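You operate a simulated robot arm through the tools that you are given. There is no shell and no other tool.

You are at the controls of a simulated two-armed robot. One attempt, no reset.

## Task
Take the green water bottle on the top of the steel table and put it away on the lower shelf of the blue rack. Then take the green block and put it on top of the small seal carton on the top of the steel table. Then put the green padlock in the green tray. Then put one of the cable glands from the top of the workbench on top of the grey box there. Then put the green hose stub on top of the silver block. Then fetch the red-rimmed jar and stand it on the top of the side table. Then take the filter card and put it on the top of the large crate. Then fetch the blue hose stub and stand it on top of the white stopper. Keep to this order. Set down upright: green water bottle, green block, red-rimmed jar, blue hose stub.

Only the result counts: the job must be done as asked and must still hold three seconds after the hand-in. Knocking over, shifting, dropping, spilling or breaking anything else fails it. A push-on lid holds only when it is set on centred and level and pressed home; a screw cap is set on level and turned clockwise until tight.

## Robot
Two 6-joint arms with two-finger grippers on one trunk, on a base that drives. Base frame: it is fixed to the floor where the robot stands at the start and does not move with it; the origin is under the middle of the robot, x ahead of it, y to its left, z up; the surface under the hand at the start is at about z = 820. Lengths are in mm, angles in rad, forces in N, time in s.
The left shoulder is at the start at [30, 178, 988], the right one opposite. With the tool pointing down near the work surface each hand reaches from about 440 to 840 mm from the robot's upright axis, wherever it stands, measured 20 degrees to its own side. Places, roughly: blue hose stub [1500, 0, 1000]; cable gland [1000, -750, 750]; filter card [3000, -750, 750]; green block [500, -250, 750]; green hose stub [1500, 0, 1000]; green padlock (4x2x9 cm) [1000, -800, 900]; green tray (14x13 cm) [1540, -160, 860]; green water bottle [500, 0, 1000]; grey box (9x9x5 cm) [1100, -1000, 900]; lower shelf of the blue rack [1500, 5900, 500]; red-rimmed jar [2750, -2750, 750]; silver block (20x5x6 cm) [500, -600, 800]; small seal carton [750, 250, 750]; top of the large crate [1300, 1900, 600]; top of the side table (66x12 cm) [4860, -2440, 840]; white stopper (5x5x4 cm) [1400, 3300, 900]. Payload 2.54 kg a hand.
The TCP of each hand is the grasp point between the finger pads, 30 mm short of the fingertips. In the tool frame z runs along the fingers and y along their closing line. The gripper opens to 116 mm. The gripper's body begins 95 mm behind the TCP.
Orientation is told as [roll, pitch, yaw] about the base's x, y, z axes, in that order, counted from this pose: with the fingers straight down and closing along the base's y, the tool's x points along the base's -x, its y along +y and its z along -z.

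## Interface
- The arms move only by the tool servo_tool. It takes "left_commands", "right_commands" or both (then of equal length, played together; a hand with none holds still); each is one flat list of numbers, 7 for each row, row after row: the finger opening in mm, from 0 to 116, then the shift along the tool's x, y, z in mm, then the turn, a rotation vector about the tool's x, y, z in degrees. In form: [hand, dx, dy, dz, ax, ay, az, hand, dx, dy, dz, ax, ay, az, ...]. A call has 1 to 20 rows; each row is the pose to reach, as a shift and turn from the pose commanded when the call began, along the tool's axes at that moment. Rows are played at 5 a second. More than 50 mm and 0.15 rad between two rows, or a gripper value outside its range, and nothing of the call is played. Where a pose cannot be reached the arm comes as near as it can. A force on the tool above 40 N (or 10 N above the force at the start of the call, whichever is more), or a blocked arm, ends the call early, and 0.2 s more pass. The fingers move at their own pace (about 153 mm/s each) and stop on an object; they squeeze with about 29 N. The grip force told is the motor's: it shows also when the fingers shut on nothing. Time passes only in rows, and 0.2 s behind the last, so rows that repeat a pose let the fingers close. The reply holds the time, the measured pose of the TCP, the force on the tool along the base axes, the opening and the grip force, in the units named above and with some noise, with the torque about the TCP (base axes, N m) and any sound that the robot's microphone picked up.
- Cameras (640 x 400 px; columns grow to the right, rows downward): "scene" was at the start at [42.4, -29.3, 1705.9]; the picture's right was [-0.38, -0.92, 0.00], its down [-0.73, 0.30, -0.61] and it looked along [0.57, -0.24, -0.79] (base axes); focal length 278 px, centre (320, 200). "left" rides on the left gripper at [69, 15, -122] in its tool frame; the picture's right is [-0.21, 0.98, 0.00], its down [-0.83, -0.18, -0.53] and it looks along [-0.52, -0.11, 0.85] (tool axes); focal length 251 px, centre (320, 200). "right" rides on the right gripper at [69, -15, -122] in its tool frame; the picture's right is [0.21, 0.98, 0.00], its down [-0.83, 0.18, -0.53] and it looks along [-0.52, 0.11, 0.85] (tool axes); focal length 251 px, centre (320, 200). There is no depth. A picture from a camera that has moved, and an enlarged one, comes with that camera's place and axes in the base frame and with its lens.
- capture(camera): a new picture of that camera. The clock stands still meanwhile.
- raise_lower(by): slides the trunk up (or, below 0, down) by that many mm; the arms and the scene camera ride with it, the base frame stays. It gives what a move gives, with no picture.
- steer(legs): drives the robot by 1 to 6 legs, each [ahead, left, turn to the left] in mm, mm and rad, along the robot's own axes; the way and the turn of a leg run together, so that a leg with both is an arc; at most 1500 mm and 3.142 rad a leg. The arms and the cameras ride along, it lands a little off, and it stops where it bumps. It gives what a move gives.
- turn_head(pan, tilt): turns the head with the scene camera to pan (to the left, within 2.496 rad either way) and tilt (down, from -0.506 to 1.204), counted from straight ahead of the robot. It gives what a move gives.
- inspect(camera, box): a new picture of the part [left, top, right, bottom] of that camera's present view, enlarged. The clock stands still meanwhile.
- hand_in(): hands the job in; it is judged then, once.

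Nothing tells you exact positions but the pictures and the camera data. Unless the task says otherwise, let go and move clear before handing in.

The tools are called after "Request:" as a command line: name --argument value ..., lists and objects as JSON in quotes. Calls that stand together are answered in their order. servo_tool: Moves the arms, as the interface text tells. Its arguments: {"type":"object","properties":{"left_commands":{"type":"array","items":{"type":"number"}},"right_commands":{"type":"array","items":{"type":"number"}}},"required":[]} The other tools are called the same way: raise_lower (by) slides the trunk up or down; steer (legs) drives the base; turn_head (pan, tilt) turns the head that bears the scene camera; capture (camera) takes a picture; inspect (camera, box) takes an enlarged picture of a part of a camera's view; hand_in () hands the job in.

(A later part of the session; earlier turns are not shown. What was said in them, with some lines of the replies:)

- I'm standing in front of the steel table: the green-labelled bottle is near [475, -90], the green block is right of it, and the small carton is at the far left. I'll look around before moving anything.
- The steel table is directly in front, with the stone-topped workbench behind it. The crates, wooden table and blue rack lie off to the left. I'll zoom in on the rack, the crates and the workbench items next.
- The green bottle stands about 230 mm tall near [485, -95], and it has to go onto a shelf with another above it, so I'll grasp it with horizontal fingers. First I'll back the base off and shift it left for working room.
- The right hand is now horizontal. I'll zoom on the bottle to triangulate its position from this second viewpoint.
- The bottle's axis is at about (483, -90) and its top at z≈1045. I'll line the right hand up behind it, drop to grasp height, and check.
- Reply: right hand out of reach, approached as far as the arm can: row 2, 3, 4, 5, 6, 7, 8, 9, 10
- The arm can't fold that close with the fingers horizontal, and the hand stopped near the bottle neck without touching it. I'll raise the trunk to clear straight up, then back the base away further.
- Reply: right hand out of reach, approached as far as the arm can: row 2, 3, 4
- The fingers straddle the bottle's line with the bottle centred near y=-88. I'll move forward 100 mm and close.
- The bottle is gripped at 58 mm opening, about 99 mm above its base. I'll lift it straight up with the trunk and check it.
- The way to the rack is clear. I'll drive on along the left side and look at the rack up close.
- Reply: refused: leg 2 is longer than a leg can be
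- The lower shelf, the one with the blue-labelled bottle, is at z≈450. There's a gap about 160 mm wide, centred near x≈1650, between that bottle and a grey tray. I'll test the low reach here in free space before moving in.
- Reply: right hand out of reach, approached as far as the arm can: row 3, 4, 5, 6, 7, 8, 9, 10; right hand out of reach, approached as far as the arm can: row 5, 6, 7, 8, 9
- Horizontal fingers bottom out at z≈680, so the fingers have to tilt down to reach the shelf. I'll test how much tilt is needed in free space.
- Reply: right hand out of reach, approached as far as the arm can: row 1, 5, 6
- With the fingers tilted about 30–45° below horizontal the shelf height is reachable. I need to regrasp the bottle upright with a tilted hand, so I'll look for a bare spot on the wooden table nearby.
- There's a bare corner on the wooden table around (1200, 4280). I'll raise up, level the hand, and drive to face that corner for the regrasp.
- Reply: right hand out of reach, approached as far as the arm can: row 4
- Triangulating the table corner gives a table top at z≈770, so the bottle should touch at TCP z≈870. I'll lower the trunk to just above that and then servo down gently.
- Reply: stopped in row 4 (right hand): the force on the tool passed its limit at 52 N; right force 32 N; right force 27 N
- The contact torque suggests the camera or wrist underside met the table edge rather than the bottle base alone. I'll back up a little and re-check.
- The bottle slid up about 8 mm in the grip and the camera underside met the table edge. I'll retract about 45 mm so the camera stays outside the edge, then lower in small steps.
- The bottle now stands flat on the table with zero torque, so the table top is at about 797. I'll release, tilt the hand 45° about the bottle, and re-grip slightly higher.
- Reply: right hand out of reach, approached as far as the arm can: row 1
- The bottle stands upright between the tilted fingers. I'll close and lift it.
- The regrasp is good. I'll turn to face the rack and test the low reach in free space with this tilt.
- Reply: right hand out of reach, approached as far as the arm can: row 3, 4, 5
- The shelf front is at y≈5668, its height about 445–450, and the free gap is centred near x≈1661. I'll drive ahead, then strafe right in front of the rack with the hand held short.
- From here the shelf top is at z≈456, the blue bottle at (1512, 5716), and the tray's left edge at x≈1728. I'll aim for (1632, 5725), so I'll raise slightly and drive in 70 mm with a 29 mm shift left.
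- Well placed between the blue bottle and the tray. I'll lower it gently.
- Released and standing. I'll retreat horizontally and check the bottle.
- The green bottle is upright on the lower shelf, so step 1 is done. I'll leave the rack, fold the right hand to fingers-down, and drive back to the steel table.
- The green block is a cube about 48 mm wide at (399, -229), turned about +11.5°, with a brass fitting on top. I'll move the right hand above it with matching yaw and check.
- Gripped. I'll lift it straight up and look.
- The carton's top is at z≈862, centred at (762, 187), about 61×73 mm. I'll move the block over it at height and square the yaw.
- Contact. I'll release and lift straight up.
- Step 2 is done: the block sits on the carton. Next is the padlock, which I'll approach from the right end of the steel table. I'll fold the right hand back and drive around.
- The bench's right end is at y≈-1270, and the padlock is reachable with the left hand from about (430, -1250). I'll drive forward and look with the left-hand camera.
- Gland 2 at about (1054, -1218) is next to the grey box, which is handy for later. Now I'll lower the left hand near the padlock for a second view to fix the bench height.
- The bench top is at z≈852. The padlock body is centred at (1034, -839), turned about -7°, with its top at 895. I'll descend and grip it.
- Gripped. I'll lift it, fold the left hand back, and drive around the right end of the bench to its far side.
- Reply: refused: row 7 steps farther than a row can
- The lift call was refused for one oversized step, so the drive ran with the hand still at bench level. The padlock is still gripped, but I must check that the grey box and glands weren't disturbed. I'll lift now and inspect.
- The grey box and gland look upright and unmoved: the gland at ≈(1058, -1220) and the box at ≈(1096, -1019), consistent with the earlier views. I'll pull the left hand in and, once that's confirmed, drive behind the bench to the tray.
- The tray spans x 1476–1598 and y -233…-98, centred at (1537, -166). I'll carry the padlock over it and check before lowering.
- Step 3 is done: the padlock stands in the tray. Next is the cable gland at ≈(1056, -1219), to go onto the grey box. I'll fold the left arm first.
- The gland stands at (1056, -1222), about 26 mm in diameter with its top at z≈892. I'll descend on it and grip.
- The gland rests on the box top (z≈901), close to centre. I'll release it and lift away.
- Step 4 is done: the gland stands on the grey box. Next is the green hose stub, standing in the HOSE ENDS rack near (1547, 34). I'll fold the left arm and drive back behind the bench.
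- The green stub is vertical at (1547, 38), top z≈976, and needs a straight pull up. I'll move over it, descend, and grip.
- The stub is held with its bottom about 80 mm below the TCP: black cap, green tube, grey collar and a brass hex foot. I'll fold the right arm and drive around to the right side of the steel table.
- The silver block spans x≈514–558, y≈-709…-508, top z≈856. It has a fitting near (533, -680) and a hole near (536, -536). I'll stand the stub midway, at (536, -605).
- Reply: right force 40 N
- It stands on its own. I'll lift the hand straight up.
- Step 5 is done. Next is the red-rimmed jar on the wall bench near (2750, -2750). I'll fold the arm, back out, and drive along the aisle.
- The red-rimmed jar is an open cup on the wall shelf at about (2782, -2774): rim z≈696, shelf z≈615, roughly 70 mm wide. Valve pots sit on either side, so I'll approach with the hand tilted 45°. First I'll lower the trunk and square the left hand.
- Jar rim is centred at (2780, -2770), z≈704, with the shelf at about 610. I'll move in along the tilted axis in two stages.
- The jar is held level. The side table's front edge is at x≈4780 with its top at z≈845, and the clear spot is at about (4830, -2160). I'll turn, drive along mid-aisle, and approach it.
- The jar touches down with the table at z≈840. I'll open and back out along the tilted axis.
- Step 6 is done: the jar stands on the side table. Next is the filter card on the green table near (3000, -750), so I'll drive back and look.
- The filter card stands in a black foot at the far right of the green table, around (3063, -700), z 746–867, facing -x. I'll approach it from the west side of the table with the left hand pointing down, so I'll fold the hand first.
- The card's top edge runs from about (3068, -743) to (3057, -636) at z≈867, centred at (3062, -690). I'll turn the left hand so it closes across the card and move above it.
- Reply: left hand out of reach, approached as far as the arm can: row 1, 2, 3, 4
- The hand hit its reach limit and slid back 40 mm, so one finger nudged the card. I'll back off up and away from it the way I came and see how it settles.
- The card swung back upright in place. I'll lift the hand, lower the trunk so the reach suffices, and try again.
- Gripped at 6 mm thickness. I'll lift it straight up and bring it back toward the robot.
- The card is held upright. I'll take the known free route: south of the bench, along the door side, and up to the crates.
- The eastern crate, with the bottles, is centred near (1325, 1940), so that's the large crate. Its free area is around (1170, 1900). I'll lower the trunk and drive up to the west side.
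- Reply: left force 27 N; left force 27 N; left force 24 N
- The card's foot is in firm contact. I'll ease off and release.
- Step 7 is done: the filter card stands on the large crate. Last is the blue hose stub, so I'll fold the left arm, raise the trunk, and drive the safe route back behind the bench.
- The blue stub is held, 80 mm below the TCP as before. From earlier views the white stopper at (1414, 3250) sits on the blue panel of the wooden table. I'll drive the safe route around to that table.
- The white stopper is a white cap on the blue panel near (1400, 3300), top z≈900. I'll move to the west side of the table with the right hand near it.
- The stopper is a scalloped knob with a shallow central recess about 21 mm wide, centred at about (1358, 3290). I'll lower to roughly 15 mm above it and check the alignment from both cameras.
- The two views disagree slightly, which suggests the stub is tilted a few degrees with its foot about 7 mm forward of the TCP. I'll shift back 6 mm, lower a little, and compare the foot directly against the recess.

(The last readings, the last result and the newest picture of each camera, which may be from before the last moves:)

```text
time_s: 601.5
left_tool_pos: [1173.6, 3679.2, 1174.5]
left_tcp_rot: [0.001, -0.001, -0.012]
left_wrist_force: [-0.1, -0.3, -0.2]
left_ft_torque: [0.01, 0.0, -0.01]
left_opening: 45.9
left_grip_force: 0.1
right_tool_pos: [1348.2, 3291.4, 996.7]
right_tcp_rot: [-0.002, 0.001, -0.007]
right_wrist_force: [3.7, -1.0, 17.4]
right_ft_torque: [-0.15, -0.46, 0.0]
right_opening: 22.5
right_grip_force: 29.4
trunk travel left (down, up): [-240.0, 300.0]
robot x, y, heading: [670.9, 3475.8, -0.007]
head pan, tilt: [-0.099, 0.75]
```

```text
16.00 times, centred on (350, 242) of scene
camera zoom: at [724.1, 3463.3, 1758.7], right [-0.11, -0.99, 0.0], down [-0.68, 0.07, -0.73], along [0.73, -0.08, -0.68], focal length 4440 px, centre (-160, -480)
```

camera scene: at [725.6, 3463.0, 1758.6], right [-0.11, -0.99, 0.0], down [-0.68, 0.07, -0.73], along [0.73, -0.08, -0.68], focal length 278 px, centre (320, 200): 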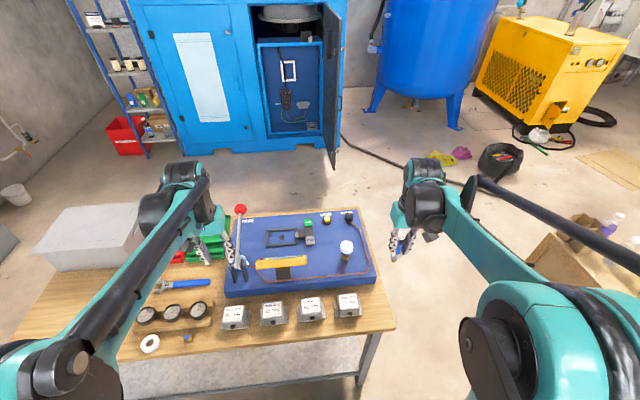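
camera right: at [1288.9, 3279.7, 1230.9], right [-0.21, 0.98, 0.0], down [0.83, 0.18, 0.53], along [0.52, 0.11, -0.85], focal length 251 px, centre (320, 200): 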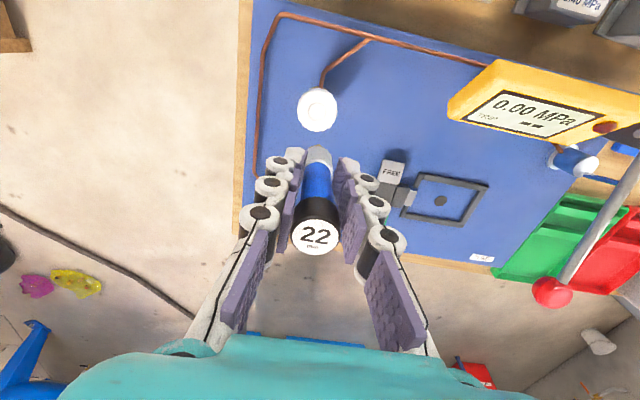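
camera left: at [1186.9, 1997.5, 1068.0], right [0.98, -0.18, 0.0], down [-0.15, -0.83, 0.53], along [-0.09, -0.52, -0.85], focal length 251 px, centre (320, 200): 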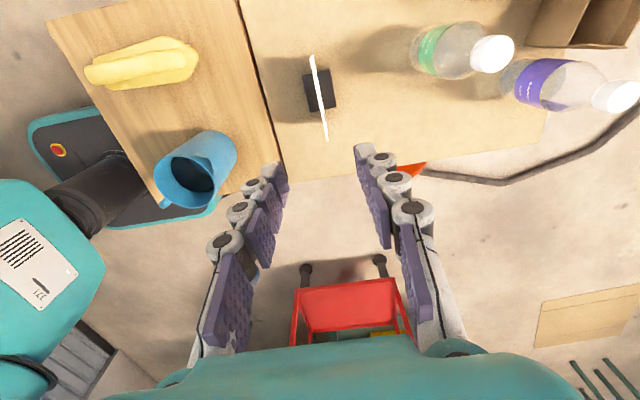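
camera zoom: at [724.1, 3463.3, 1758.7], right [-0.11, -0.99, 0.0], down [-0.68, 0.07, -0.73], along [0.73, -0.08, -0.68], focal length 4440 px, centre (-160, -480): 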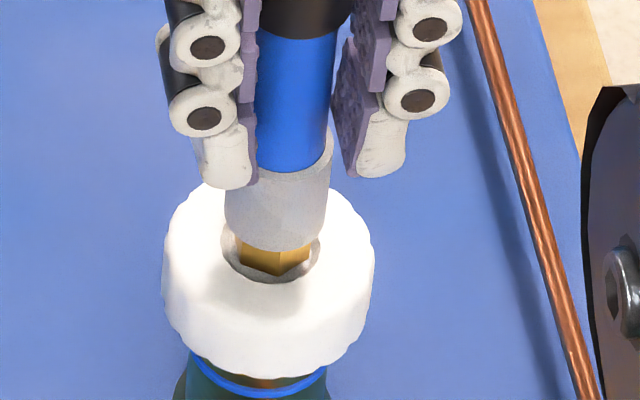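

Request:
servo_tool --right_commands '[10, 0, 0, -3, 0, 0, 0, 10, 2, 0, -3, 0, 0, 0, 10, 2, 0, -1.5, 0, 0, 0, 10, 2, 0, -1.5, 0, 0, 0]'

Request:
servo_tool --right_commands '[10, 0, 0, 1, 0, 0, 0, 10, 0, 0, 1, 0, 0, 0]'

Request:
servo_tool --right_commands '[10, 0, 0, 1, 0, 0, 0, 10, 0, 0, 1, 0, 0, 0]'

Request:
servo_tool --right_commands '[10, 0, 0, 1, 0, 0, 0, 10, 0, 0, 1, 0, 0, 0]'

Request:
inspect --camera "right" --box '[290, 110, 350, 160]'

Request:
inspect --camera "scene" --box '[335, 230, 365, 255]'

```text
time_s: 602.5
left_tool_pos: [1173.9, 3678.4, 1173.0]
left_tcp_rot: [0.002, -0.002, -0.012]
left_wrist_force: [-0.1, 0.0, -0.2]
left_ft_torque: [-0.02, 0.0, -0.01]
left_opening: 45.9
left_grip_force: 0.1
right_tool_pos: [1346.7, 3290.8, 995.4]
right_tcp_rot: [-0.001, 0.004, -0.005]
right_wrist_force: [-0.7, 0.2, -0.2]
right_ft_torque: [0.04, 0.07, -0.01]
right_opening: 22.7
right_grip_force: 28.6
trunk travel left (down, up): [-240.0, 300.0]
robot x, y, heading: [671.3, 3474.8, -0.011]
head pan, tilt: [-0.099, 0.75]
```

```text
time_s: 603.1
left_tool_pos: [1174.9, 3677.9, 1173.9]
left_tcp_rot: [0.002, 0.0, -0.013]
left_wrist_force: [0.8, -1.0, 0.7]
left_ft_torque: [0.03, 0.0, -0.02]
left_opening: 45.8
left_grip_force: 0.0
right_tool_pos: [1346.3, 3290.2, 995.5]
right_tcp_rot: [-0.001, 0.002, -0.006]
right_wrist_force: [1.1, -0.2, 9.0]
right_ft_torque: [-0.01, -0.17, -0.01]
right_opening: 22.8
right_grip_force: 28.8
trunk travel left (down, up): [-240.0, 300.0]
robot x, y, heading: [671.2, 3469.3, -0.014]
head pan, tilt: [-0.099, 0.75]
```

```text
time_s: 603.7
left_tool_pos: [1173.7, 3678.9, 1175.6]
left_tcp_rot: [-0.001, -0.002, -0.013]
left_wrist_force: [-0.5, -0.2, 0.5]
left_ft_torque: [-0.01, -0.02, 0.0]
left_opening: 45.9
left_grip_force: 0.2
right_tool_pos: [1345.6, 3290.0, 995.4]
right_tcp_rot: [-0.004, 0.002, -0.006]
right_wrist_force: [4.0, -0.8, 20.5]
right_ft_torque: [-0.04, -0.51, 0.02]
right_opening: 22.2
right_grip_force: 29.0
trunk travel left (down, up): [-240.0, 300.0]
robot x, y, heading: [668.2, 3473.9, -0.014]
head pan, tilt: [-0.099, 0.75]
```

```text
time_s: 604.3
left_tool_pos: [1173.3, 3678.7, 1174.9]
left_tcp_rot: [-0.001, -0.004, -0.011]
left_wrist_force: [-0.8, 0.3, -0.4]
left_ft_torque: [-0.03, -0.03, -0.03]
left_opening: 45.7
left_grip_force: 0.1
right_tool_pos: [1344.5, 3291.0, 994.4]
right_tcp_rot: [-0.001, 0.003, -0.007]
right_wrist_force: [4.0, -1.6, 30.7]
right_ft_torque: [-0.09, -0.6, 0.01]
right_opening: 22.5
right_grip_force: 28.7
trunk travel left (down, up): [-240.0, 300.0]
robot x, y, heading: [669.0, 3473.4, -0.012]
head pan, tilt: [-0.099, 0.75]
```

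```text
8.00 times, centred on (320, 135) of right
camera zoom: at [1276.2, 3277.3, 1116.2], right [-0.21, 0.98, 0.0], down [0.83, 0.18, 0.53], along [0.52, 0.11, -0.85], focal length 2012 px, centre (320, 720)
```

zoom: 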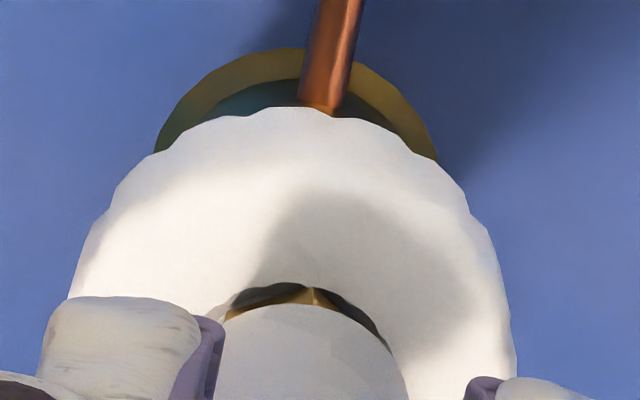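

```text
16.00 times, centred on (350, 242) of scene
camera zoom: at [722.4, 3463.9, 1758.8], right [-0.11, -0.99, 0.0], down [-0.68, 0.07, -0.73], along [0.73, -0.08, -0.68], focal length 4440 px, centre (-160, -480)
```

zoom: 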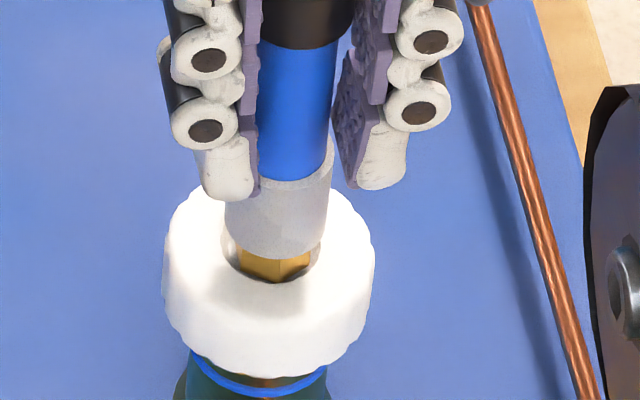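

The foot now sits down inside the recess, since the rim hides its lower edge and contact came about 1 mm lower. Before letting go I'll check how far the stub leans in the grip.

Request:
servo_tool --right_commands '[10, 0, 0, -1.5, 0, 0, 0, 10, 0, 0, -1.5, 0, 0, 0]'

Request:
inspect --camera "right" --box '[250, 120, 390, 270]'

Request:
inspect --camera "scene" --box '[325, 205, 375, 260]'

```text
time_s: 604.9
left_tool_pos: [1172.6, 3677.7, 1174.5]
left_tcp_rot: [0.003, -0.003, -0.011]
left_wrist_force: [-0.5, 0.7, 0.7]
left_ft_torque: [-0.02, 0.0, 0.02]
left_opening: 46.1
left_grip_force: 0.1
right_tool_pos: [1343.9, 3291.3, 996.2]
right_tcp_rot: [-0.002, 0.004, -0.008]
right_wrist_force: [-2.0, -0.3, 17.8]
right_ft_torque: [-0.05, -0.03, -0.03]
right_opening: 22.6
right_grip_force: 29.2
trunk travel left (down, up): [-240.0, 300.0]
robot x, y, heading: [668.4, 3474.1, -0.011]
head pan, tilt: [-0.099, 0.75]
```

```text
2.67 times, centred on (320, 195) of right
camera zoom: at [1276.5, 3277.3, 1116.5], right [-0.21, 0.98, 0.0], down [0.83, 0.18, 0.53], along [0.52, 0.11, -0.85], focal length 670 px, centre (320, 213)
```

zoom: 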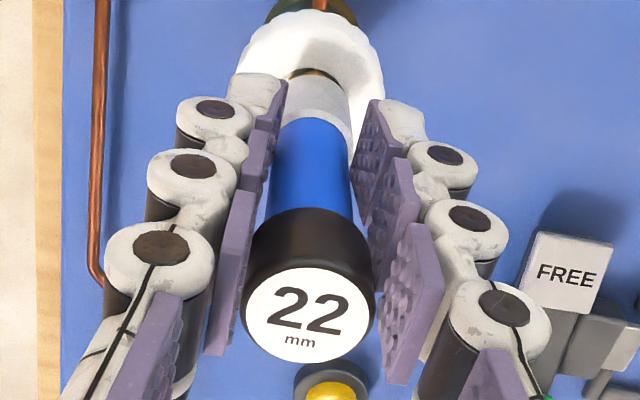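

```text
7.27 times, centred on (350, 232) of scene
camera zoom: at [723.2, 3463.5, 1758.6], right [-0.11, -0.99, 0.0], down [-0.68, 0.07, -0.73], along [0.73, -0.08, -0.68], focal length 2018 px, centre (102, -36)
```

zoom: 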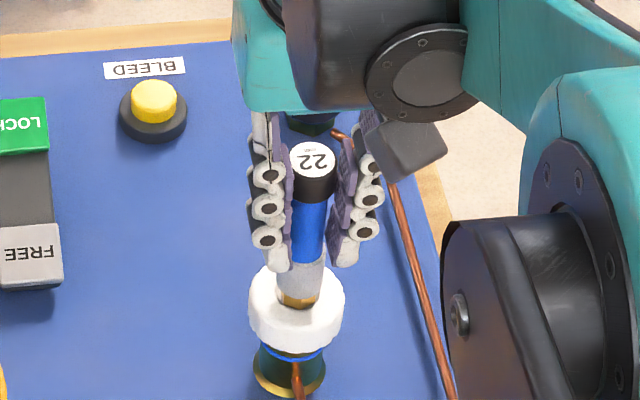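

Request:
servo_tool --right_commands '[10, -1.2, 0, -1, 0, 1, 0, 10, -2.6, 0, -1.2, 0, 2, 0, 10, -4.2, 0, -1.5, 0, 3.3, 0, 10, -4.2, 0, -1.5, 0, 3.3, 0]'

Request:
inspect --camera "right" --box '[290, 110, 350, 160]'

Request:
inspect --camera "scene" --box '[335, 225, 365, 255]'

```text
time_s: 605.9
left_tool_pos: [1173.2, 3678.5, 1174.9]
left_tcp_rot: [0.0, -0.003, -0.01]
left_wrist_force: [0.1, -0.5, -0.8]
left_ft_torque: [-0.01, -0.01, 0.02]
left_opening: 46.1
left_grip_force: 0.0
right_tool_pos: [1348.6, 3291.5, 996.5]
right_tcp_rot: [0.0, 0.063, -0.006]
right_wrist_force: [-4.3, 0.6, 5.3]
right_ft_torque: [0.03, 0.33, 0.02]
right_opening: 22.7
right_grip_force: 29.5
trunk travel left (down, up): [-240.0, 300.0]
robot x, y, heading: [670.4, 3472.6, -0.009]
head pan, tilt: [-0.099, 0.75]
```

```text
8.00 times, centred on (320, 135) of right
camera zoom: at [1288.9, 3277.1, 1121.4], right [-0.21, 0.98, 0.01], down [0.86, 0.18, 0.48], along [0.47, 0.11, -0.88], focal length 2012 px, centre (320, 720)
```

zoom: 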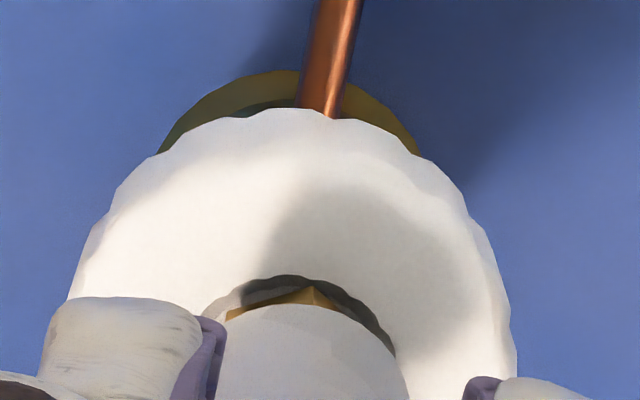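

```text
13.33 times, centred on (350, 240) of scene
camera zoom: at [724.3, 3463.2, 1758.6], right [-0.11, -0.99, 0.0], down [-0.68, 0.07, -0.73], along [0.73, -0.08, -0.68], focal length 3700 px, centre (-80, -333)
```

zoom: 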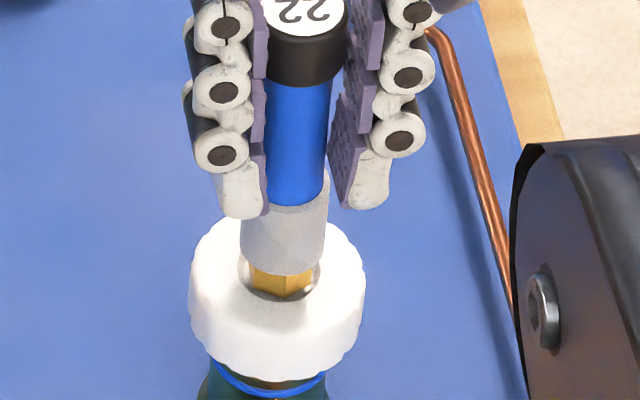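

Request:
servo_tool --right_commands '[10, 0.8, 0, 0.3, 0, 0, 0, 10, 0.8, 0, 0.3, 0, 0, 0]'

```text
time_s: 606.5
left_tool_pos: [1173.5, 3677.6, 1173.8]
left_tcp_rot: [0.001, -0.001, -0.011]
left_wrist_force: [0.3, -0.2, 0.6]
left_ft_torque: [0.0, 0.02, 0.02]
left_opening: 45.9
left_grip_force: 0.0
right_tool_pos: [1350.1, 3291.9, 996.1]
right_tcp_rot: [-0.003, 0.06, -0.007]
right_wrist_force: [2.6, -0.2, 9.8]
right_ft_torque: [0.01, -0.31, -0.02]
right_opening: 22.9
right_grip_force: 29.1
trunk travel left (down, up): [-240.0, 300.0]
robot x, y, heading: [668.9, 3471.4, -0.012]
head pan, tilt: [-0.099, 0.75]
```

Request:
servo_tool --right_commands '[22, 0, 0, 0, 0, 0, 0, 24, 0, 0, -0.3, 0, 0, 0, 26, 0, 0, -0.3, 0, 0, 0, 30, 0, 0, -0.3, 0, 0, 0, 36, 0, 0, -0.3, 0, 0, 0, 44, 0, 0, -0.3, 0, 0, 0, 44, 0, 0, -0.3, 0, 0, 0]'

Request:
inspect --camera "scene" --box '[325, 205, 375, 260]'

Request:
inspect --camera "right" --box '[250, 100, 390, 270]'

```text
time_s: 608.1
left_tool_pos: [1174.0, 3678.1, 1174.1]
left_tcp_rot: [0.002, -0.002, -0.013]
left_wrist_force: [0.0, -0.9, 0.1]
left_ft_torque: [0.01, -0.02, -0.01]
left_opening: 46.3
left_grip_force: 0.0
right_tool_pos: [1350.6, 3292.0, 996.5]
right_tcp_rot: [-0.003, 0.061, -0.006]
right_wrist_force: [-1.1, -0.5, -0.1]
right_ft_torque: [0.01, 0.0, -0.02]
right_opening: 44.2
right_grip_force: 0.0
trunk travel left (down, up): [-240.0, 300.0]
robot x, y, heading: [669.9, 3469.4, -0.016]
head pan, tilt: [-0.099, 0.75]
```

```text
7.27 times, centred on (350, 232) of scene
camera zoom: at [725.7, 3463.0, 1758.5], right [-0.11, -0.99, 0.0], down [-0.68, 0.07, -0.73], along [0.73, -0.08, -0.68], focal length 2018 px, centre (102, -36)
```

zoom: 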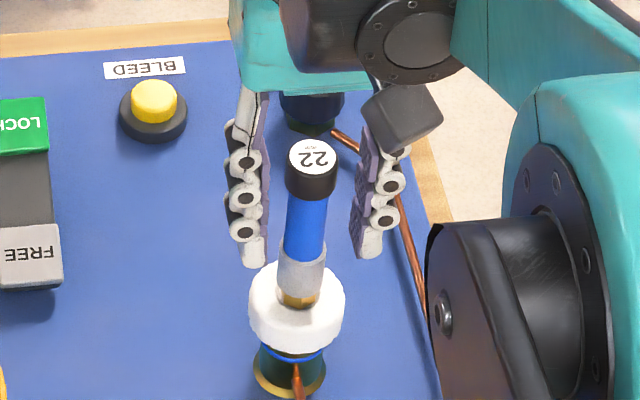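

```text
2.35 times, centred on (320, 185) of right
camera zoom: at [1289.1, 3276.7, 1121.0], right [-0.21, 0.98, 0.01], down [0.86, 0.18, 0.48], along [0.47, 0.11, -0.88], focal length 592 px, centre (320, 235)
```

zoom: 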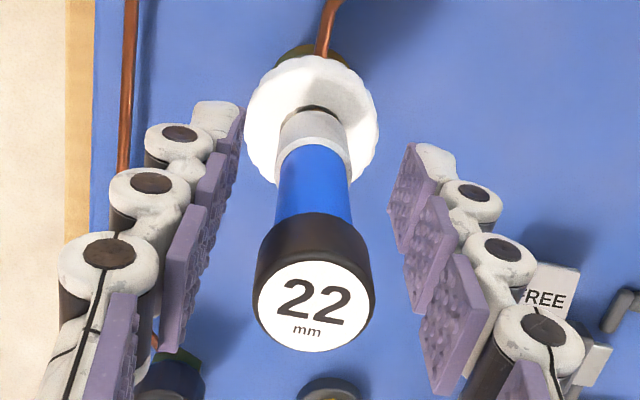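

It stands on its own in the stopper's recess. I'll withdraw straight up.

Request:
servo_tool --right_commands '[46, 1.2, 0, -20, 0, 0, 0, 46, 3.7, 0, -60, 0, 0, 0, 46, 6, 0, -100, 0, 0, 0, 46, 8.5, 0, -140, 0, 0, 0, 46, 11, 0, -180, 0, 0, 0]'

Request:
inspect --camera "scene" --box '[320, 200, 380, 265]'

Request:
capture --camera "right"

```text
time_s: 609.3
left_tool_pos: [1174.1, 3679.2, 1174.6]
left_tcp_rot: [-0.001, -0.002, -0.011]
left_wrist_force: [-0.7, 0.0, 0.4]
left_ft_torque: [0.0, -0.01, -0.04]
left_opening: 46.3
left_grip_force: 0.1
right_tool_pos: [1350.5, 3291.9, 1177.6]
right_tcp_rot: [-0.002, 0.062, -0.007]
right_wrist_force: [-1.0, 0.3, 1.0]
right_ft_torque: [-0.01, -0.01, -0.01]
right_opening: 46.1
right_grip_force: 0.0
trunk travel left (down, up): [-240.0, 300.0]
robot x, y, heading: [672.2, 3474.0, -0.012]
head pan, tilt: [-0.099, 0.75]
```

```text
6.15 times, centred on (350, 232) of scene
camera zoom: at [725.1, 3463.2, 1758.6], right [-0.11, -0.99, 0.0], down [-0.68, 0.07, -0.73], along [0.73, -0.08, -0.68], focal length 1708 px, centre (135, 0)
```

zoom: 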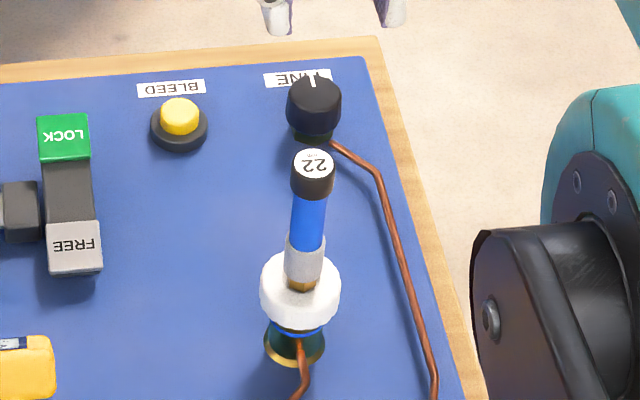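

```text
taken
camera right: at [1288.6, 3277.6, 1302.0], right [-0.21, 0.98, 0.01], down [0.86, 0.18, 0.48], along [0.47, 0.11, -0.88], focal length 251 px, centre (320, 200)
```

right: 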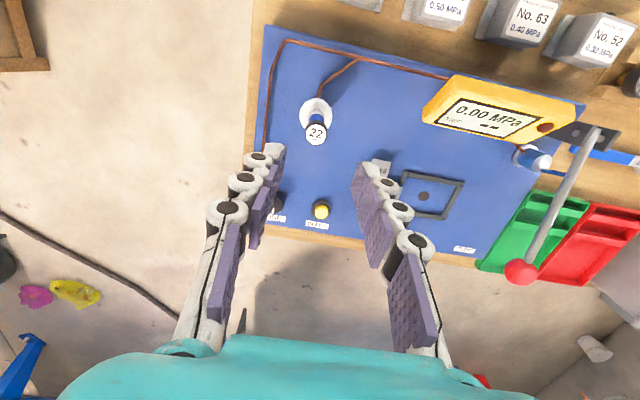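

The blue stub stands upright on the white stopper, so step 8 is done. I'll back the robot clear of the table and take a last look.

Request:
steer --legs '[[-450, 0, 0]]'

Request:
turn_head --pan 0.0 --tilt 0.55

Request:
inspect --camera "scene" --box '[200, 120, 440, 270]'

Request:
turn_head --pan 1.0 --tilt 0.45

Request:
capture --camera "scene"

Request:
turn_head --pan -1.1 --tilt 0.4

Request:
capture --camera "scene"

```text
time_s: 612.0
left_tool_pos: [724.5, 3682.3, 1174.3]
left_tcp_rot: [0.002, -0.002, -0.009]
left_wrist_force: [0.3, -0.3, 0.1]
left_ft_torque: [0.01, 0.02, 0.0]
left_opening: 46.1
left_grip_force: 0.0
right_tool_pos: [900.1, 3298.3, 1177.5]
right_tcp_rot: [0.0, 0.059, -0.005]
right_wrist_force: [-0.5, 0.2, 0.2]
right_ft_torque: [0.0, -0.03, 0.01]
right_opening: 46.4
right_grip_force: 0.0
trunk travel left (down, up): [-240.0, 300.0]
robot x, y, heading: [219.5, 3475.6, -0.004]
head pan, tilt: [-0.099, 0.75]
```

```text
time_s: 612.7
left_tool_pos: [725.6, 3682.4, 1173.5]
left_tcp_rot: [0.002, -0.002, -0.011]
left_wrist_force: [0.0, -0.6, -0.6]
left_ft_torque: [-0.02, -0.02, 0.02]
left_opening: 46.1
left_grip_force: 0.0
right_tool_pos: [900.2, 3297.1, 1176.9]
right_tcp_rot: [-0.004, 0.06, -0.003]
right_wrist_force: [0.3, 0.1, 0.3]
right_ft_torque: [0.02, 0.02, -0.01]
right_opening: 45.8
right_grip_force: 0.1
trunk travel left (down, up): [-240.0, 300.0]
robot x, y, heading: [217.8, 3474.4, -0.006]
head pan, tilt: [0.0, 0.55]
```

```text
2.67 times, centred on (320, 195) of scene
camera zoom: at [283.4, 3475.2, 1775.9], right [-0.01, -1.0, 0.0], down [-0.52, 0.0, -0.85], along [0.85, -0.01, -0.52], focal length 740 px, centre (320, 213)
```

zoom: 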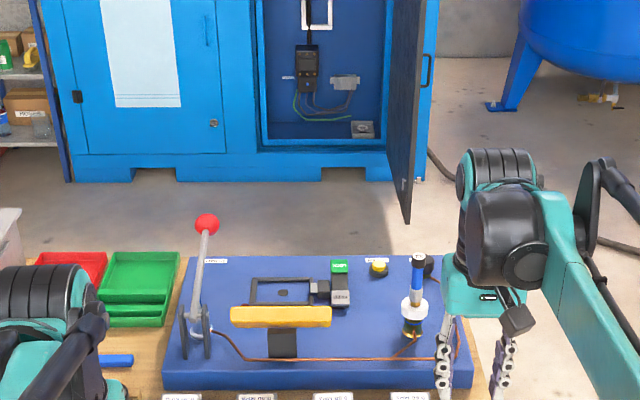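

```text
time_s: 614.0
left_tool_pos: [724.8, 3681.8, 1174.0]
left_tcp_rot: [0.002, -0.003, -0.01]
left_wrist_force: [-0.1, -0.3, 0.1]
left_ft_torque: [-0.02, -0.01, -0.03]
left_opening: 46.0
left_grip_force: 0.1
right_tool_pos: [900.5, 3297.1, 1176.3]
right_tcp_rot: [-0.002, 0.061, -0.004]
right_wrist_force: [0.2, -0.6, -0.1]
right_ft_torque: [0.01, 0.03, 0.03]
right_opening: 46.0
right_grip_force: 0.0
trunk travel left (down, up): [-240.0, 300.0]
robot x, y, heading: [220.2, 3477.1, -0.009]
head pan, tilt: [1.0, 0.45]
```

```text
taken
camera scene: at [243.6, 3552.9, 1785.0], right [0.84, -0.55, 0.0], down [-0.24, -0.36, -0.9], along [0.49, 0.75, -0.44], focal length 278 px, centre (320, 200)
```

scene: 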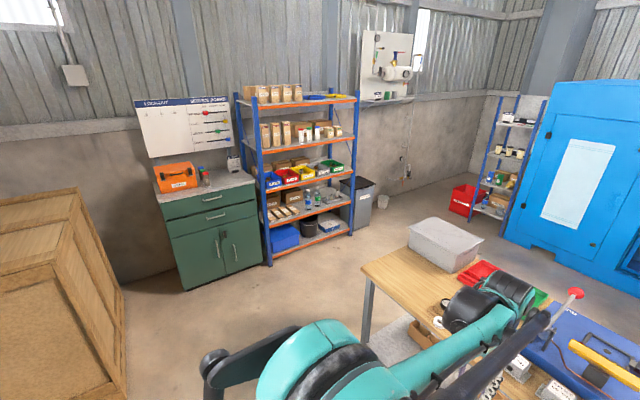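

```text
time_s: 616.0
left_tool_pos: [723.5, 3682.5, 1173.1]
left_tcp_rot: [0.002, -0.002, -0.01]
left_wrist_force: [-0.7, 0.6, 1.2]
left_ft_torque: [0.0, 0.01, 0.04]
left_opening: 45.9
left_grip_force: 0.1
right_tool_pos: [902.0, 3297.2, 1177.4]
right_tcp_rot: [-0.003, 0.061, -0.003]
right_wrist_force: [0.3, 0.0, 0.5]
right_ft_torque: [0.02, 0.01, 0.02]
right_opening: 46.3
right_grip_force: 0.1
trunk travel left (down, up): [-240.0, 300.0]
robot x, y, heading: [217.4, 3473.7, -0.007]
head pan, tilt: [-1.1, 0.4]
```

```text
taken
camera scene: at [234.7, 3393.1, 1789.7], right [-0.89, -0.45, 0.0], down [-0.17, 0.35, -0.92], along [0.41, -0.82, -0.39], focal length 278 px, centre (320, 200)
```

scene: 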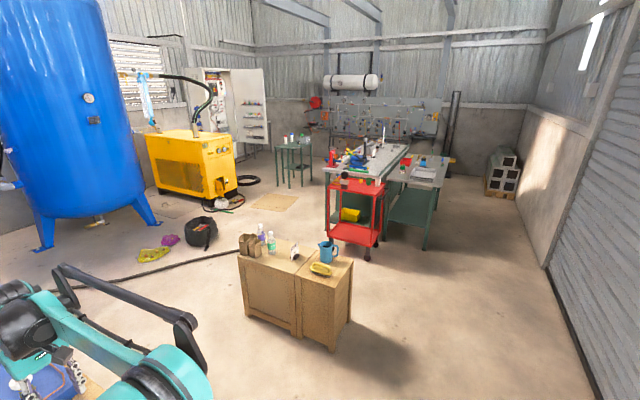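

All eight items are placed, both hands are empty and clear, and a last look shows the rack, table and crate placements standing. I'm handing in.

Request:
hand_in

```text
The job is handed in.
```

I placed all eight items in the order you gave and handed the job in. The hand-in gave no verdict.

| Item | Where it is now |
|---|---|
| Green water bottle | Upright on the lower shelf of the blue rack, between the blue-labelled bottle and the grey tray |
| Green block | Upright on the small seal carton |
| Green padlock | Standing in the green tray |
| Cable gland | Standing on the grey box |
| Green hose stub | Standing on the silver block, between its fitting and its hole |
| Red-rimmed jar | Upright at the front left of the side table |
| Filter card | Standing on the eastern of the two crates, which I took to be the large one |
| Blue hose stub | Upright in the recess on top of the white stopper |

I checked each item right after letting go of it. A last look around before handing in showed nothing fallen over.

Three things went less cleanly than planned:

- **Workbench:** one lift command was refused, so the robot drove off with the padlock still at bench height. The grey box and the glands looked unmoved afterwards.
- **Wooden table:** the bottle had to be set down there briefly so I could change grip. On the first try the hand pressed on the table edge and the bottle slid about 8 mm in the grip. Nothing else there looked disturbed.
- **Filter card:** the hand ran out of reach and one finger pushed the card over slightly. It swung back upright before I picked it up properly.
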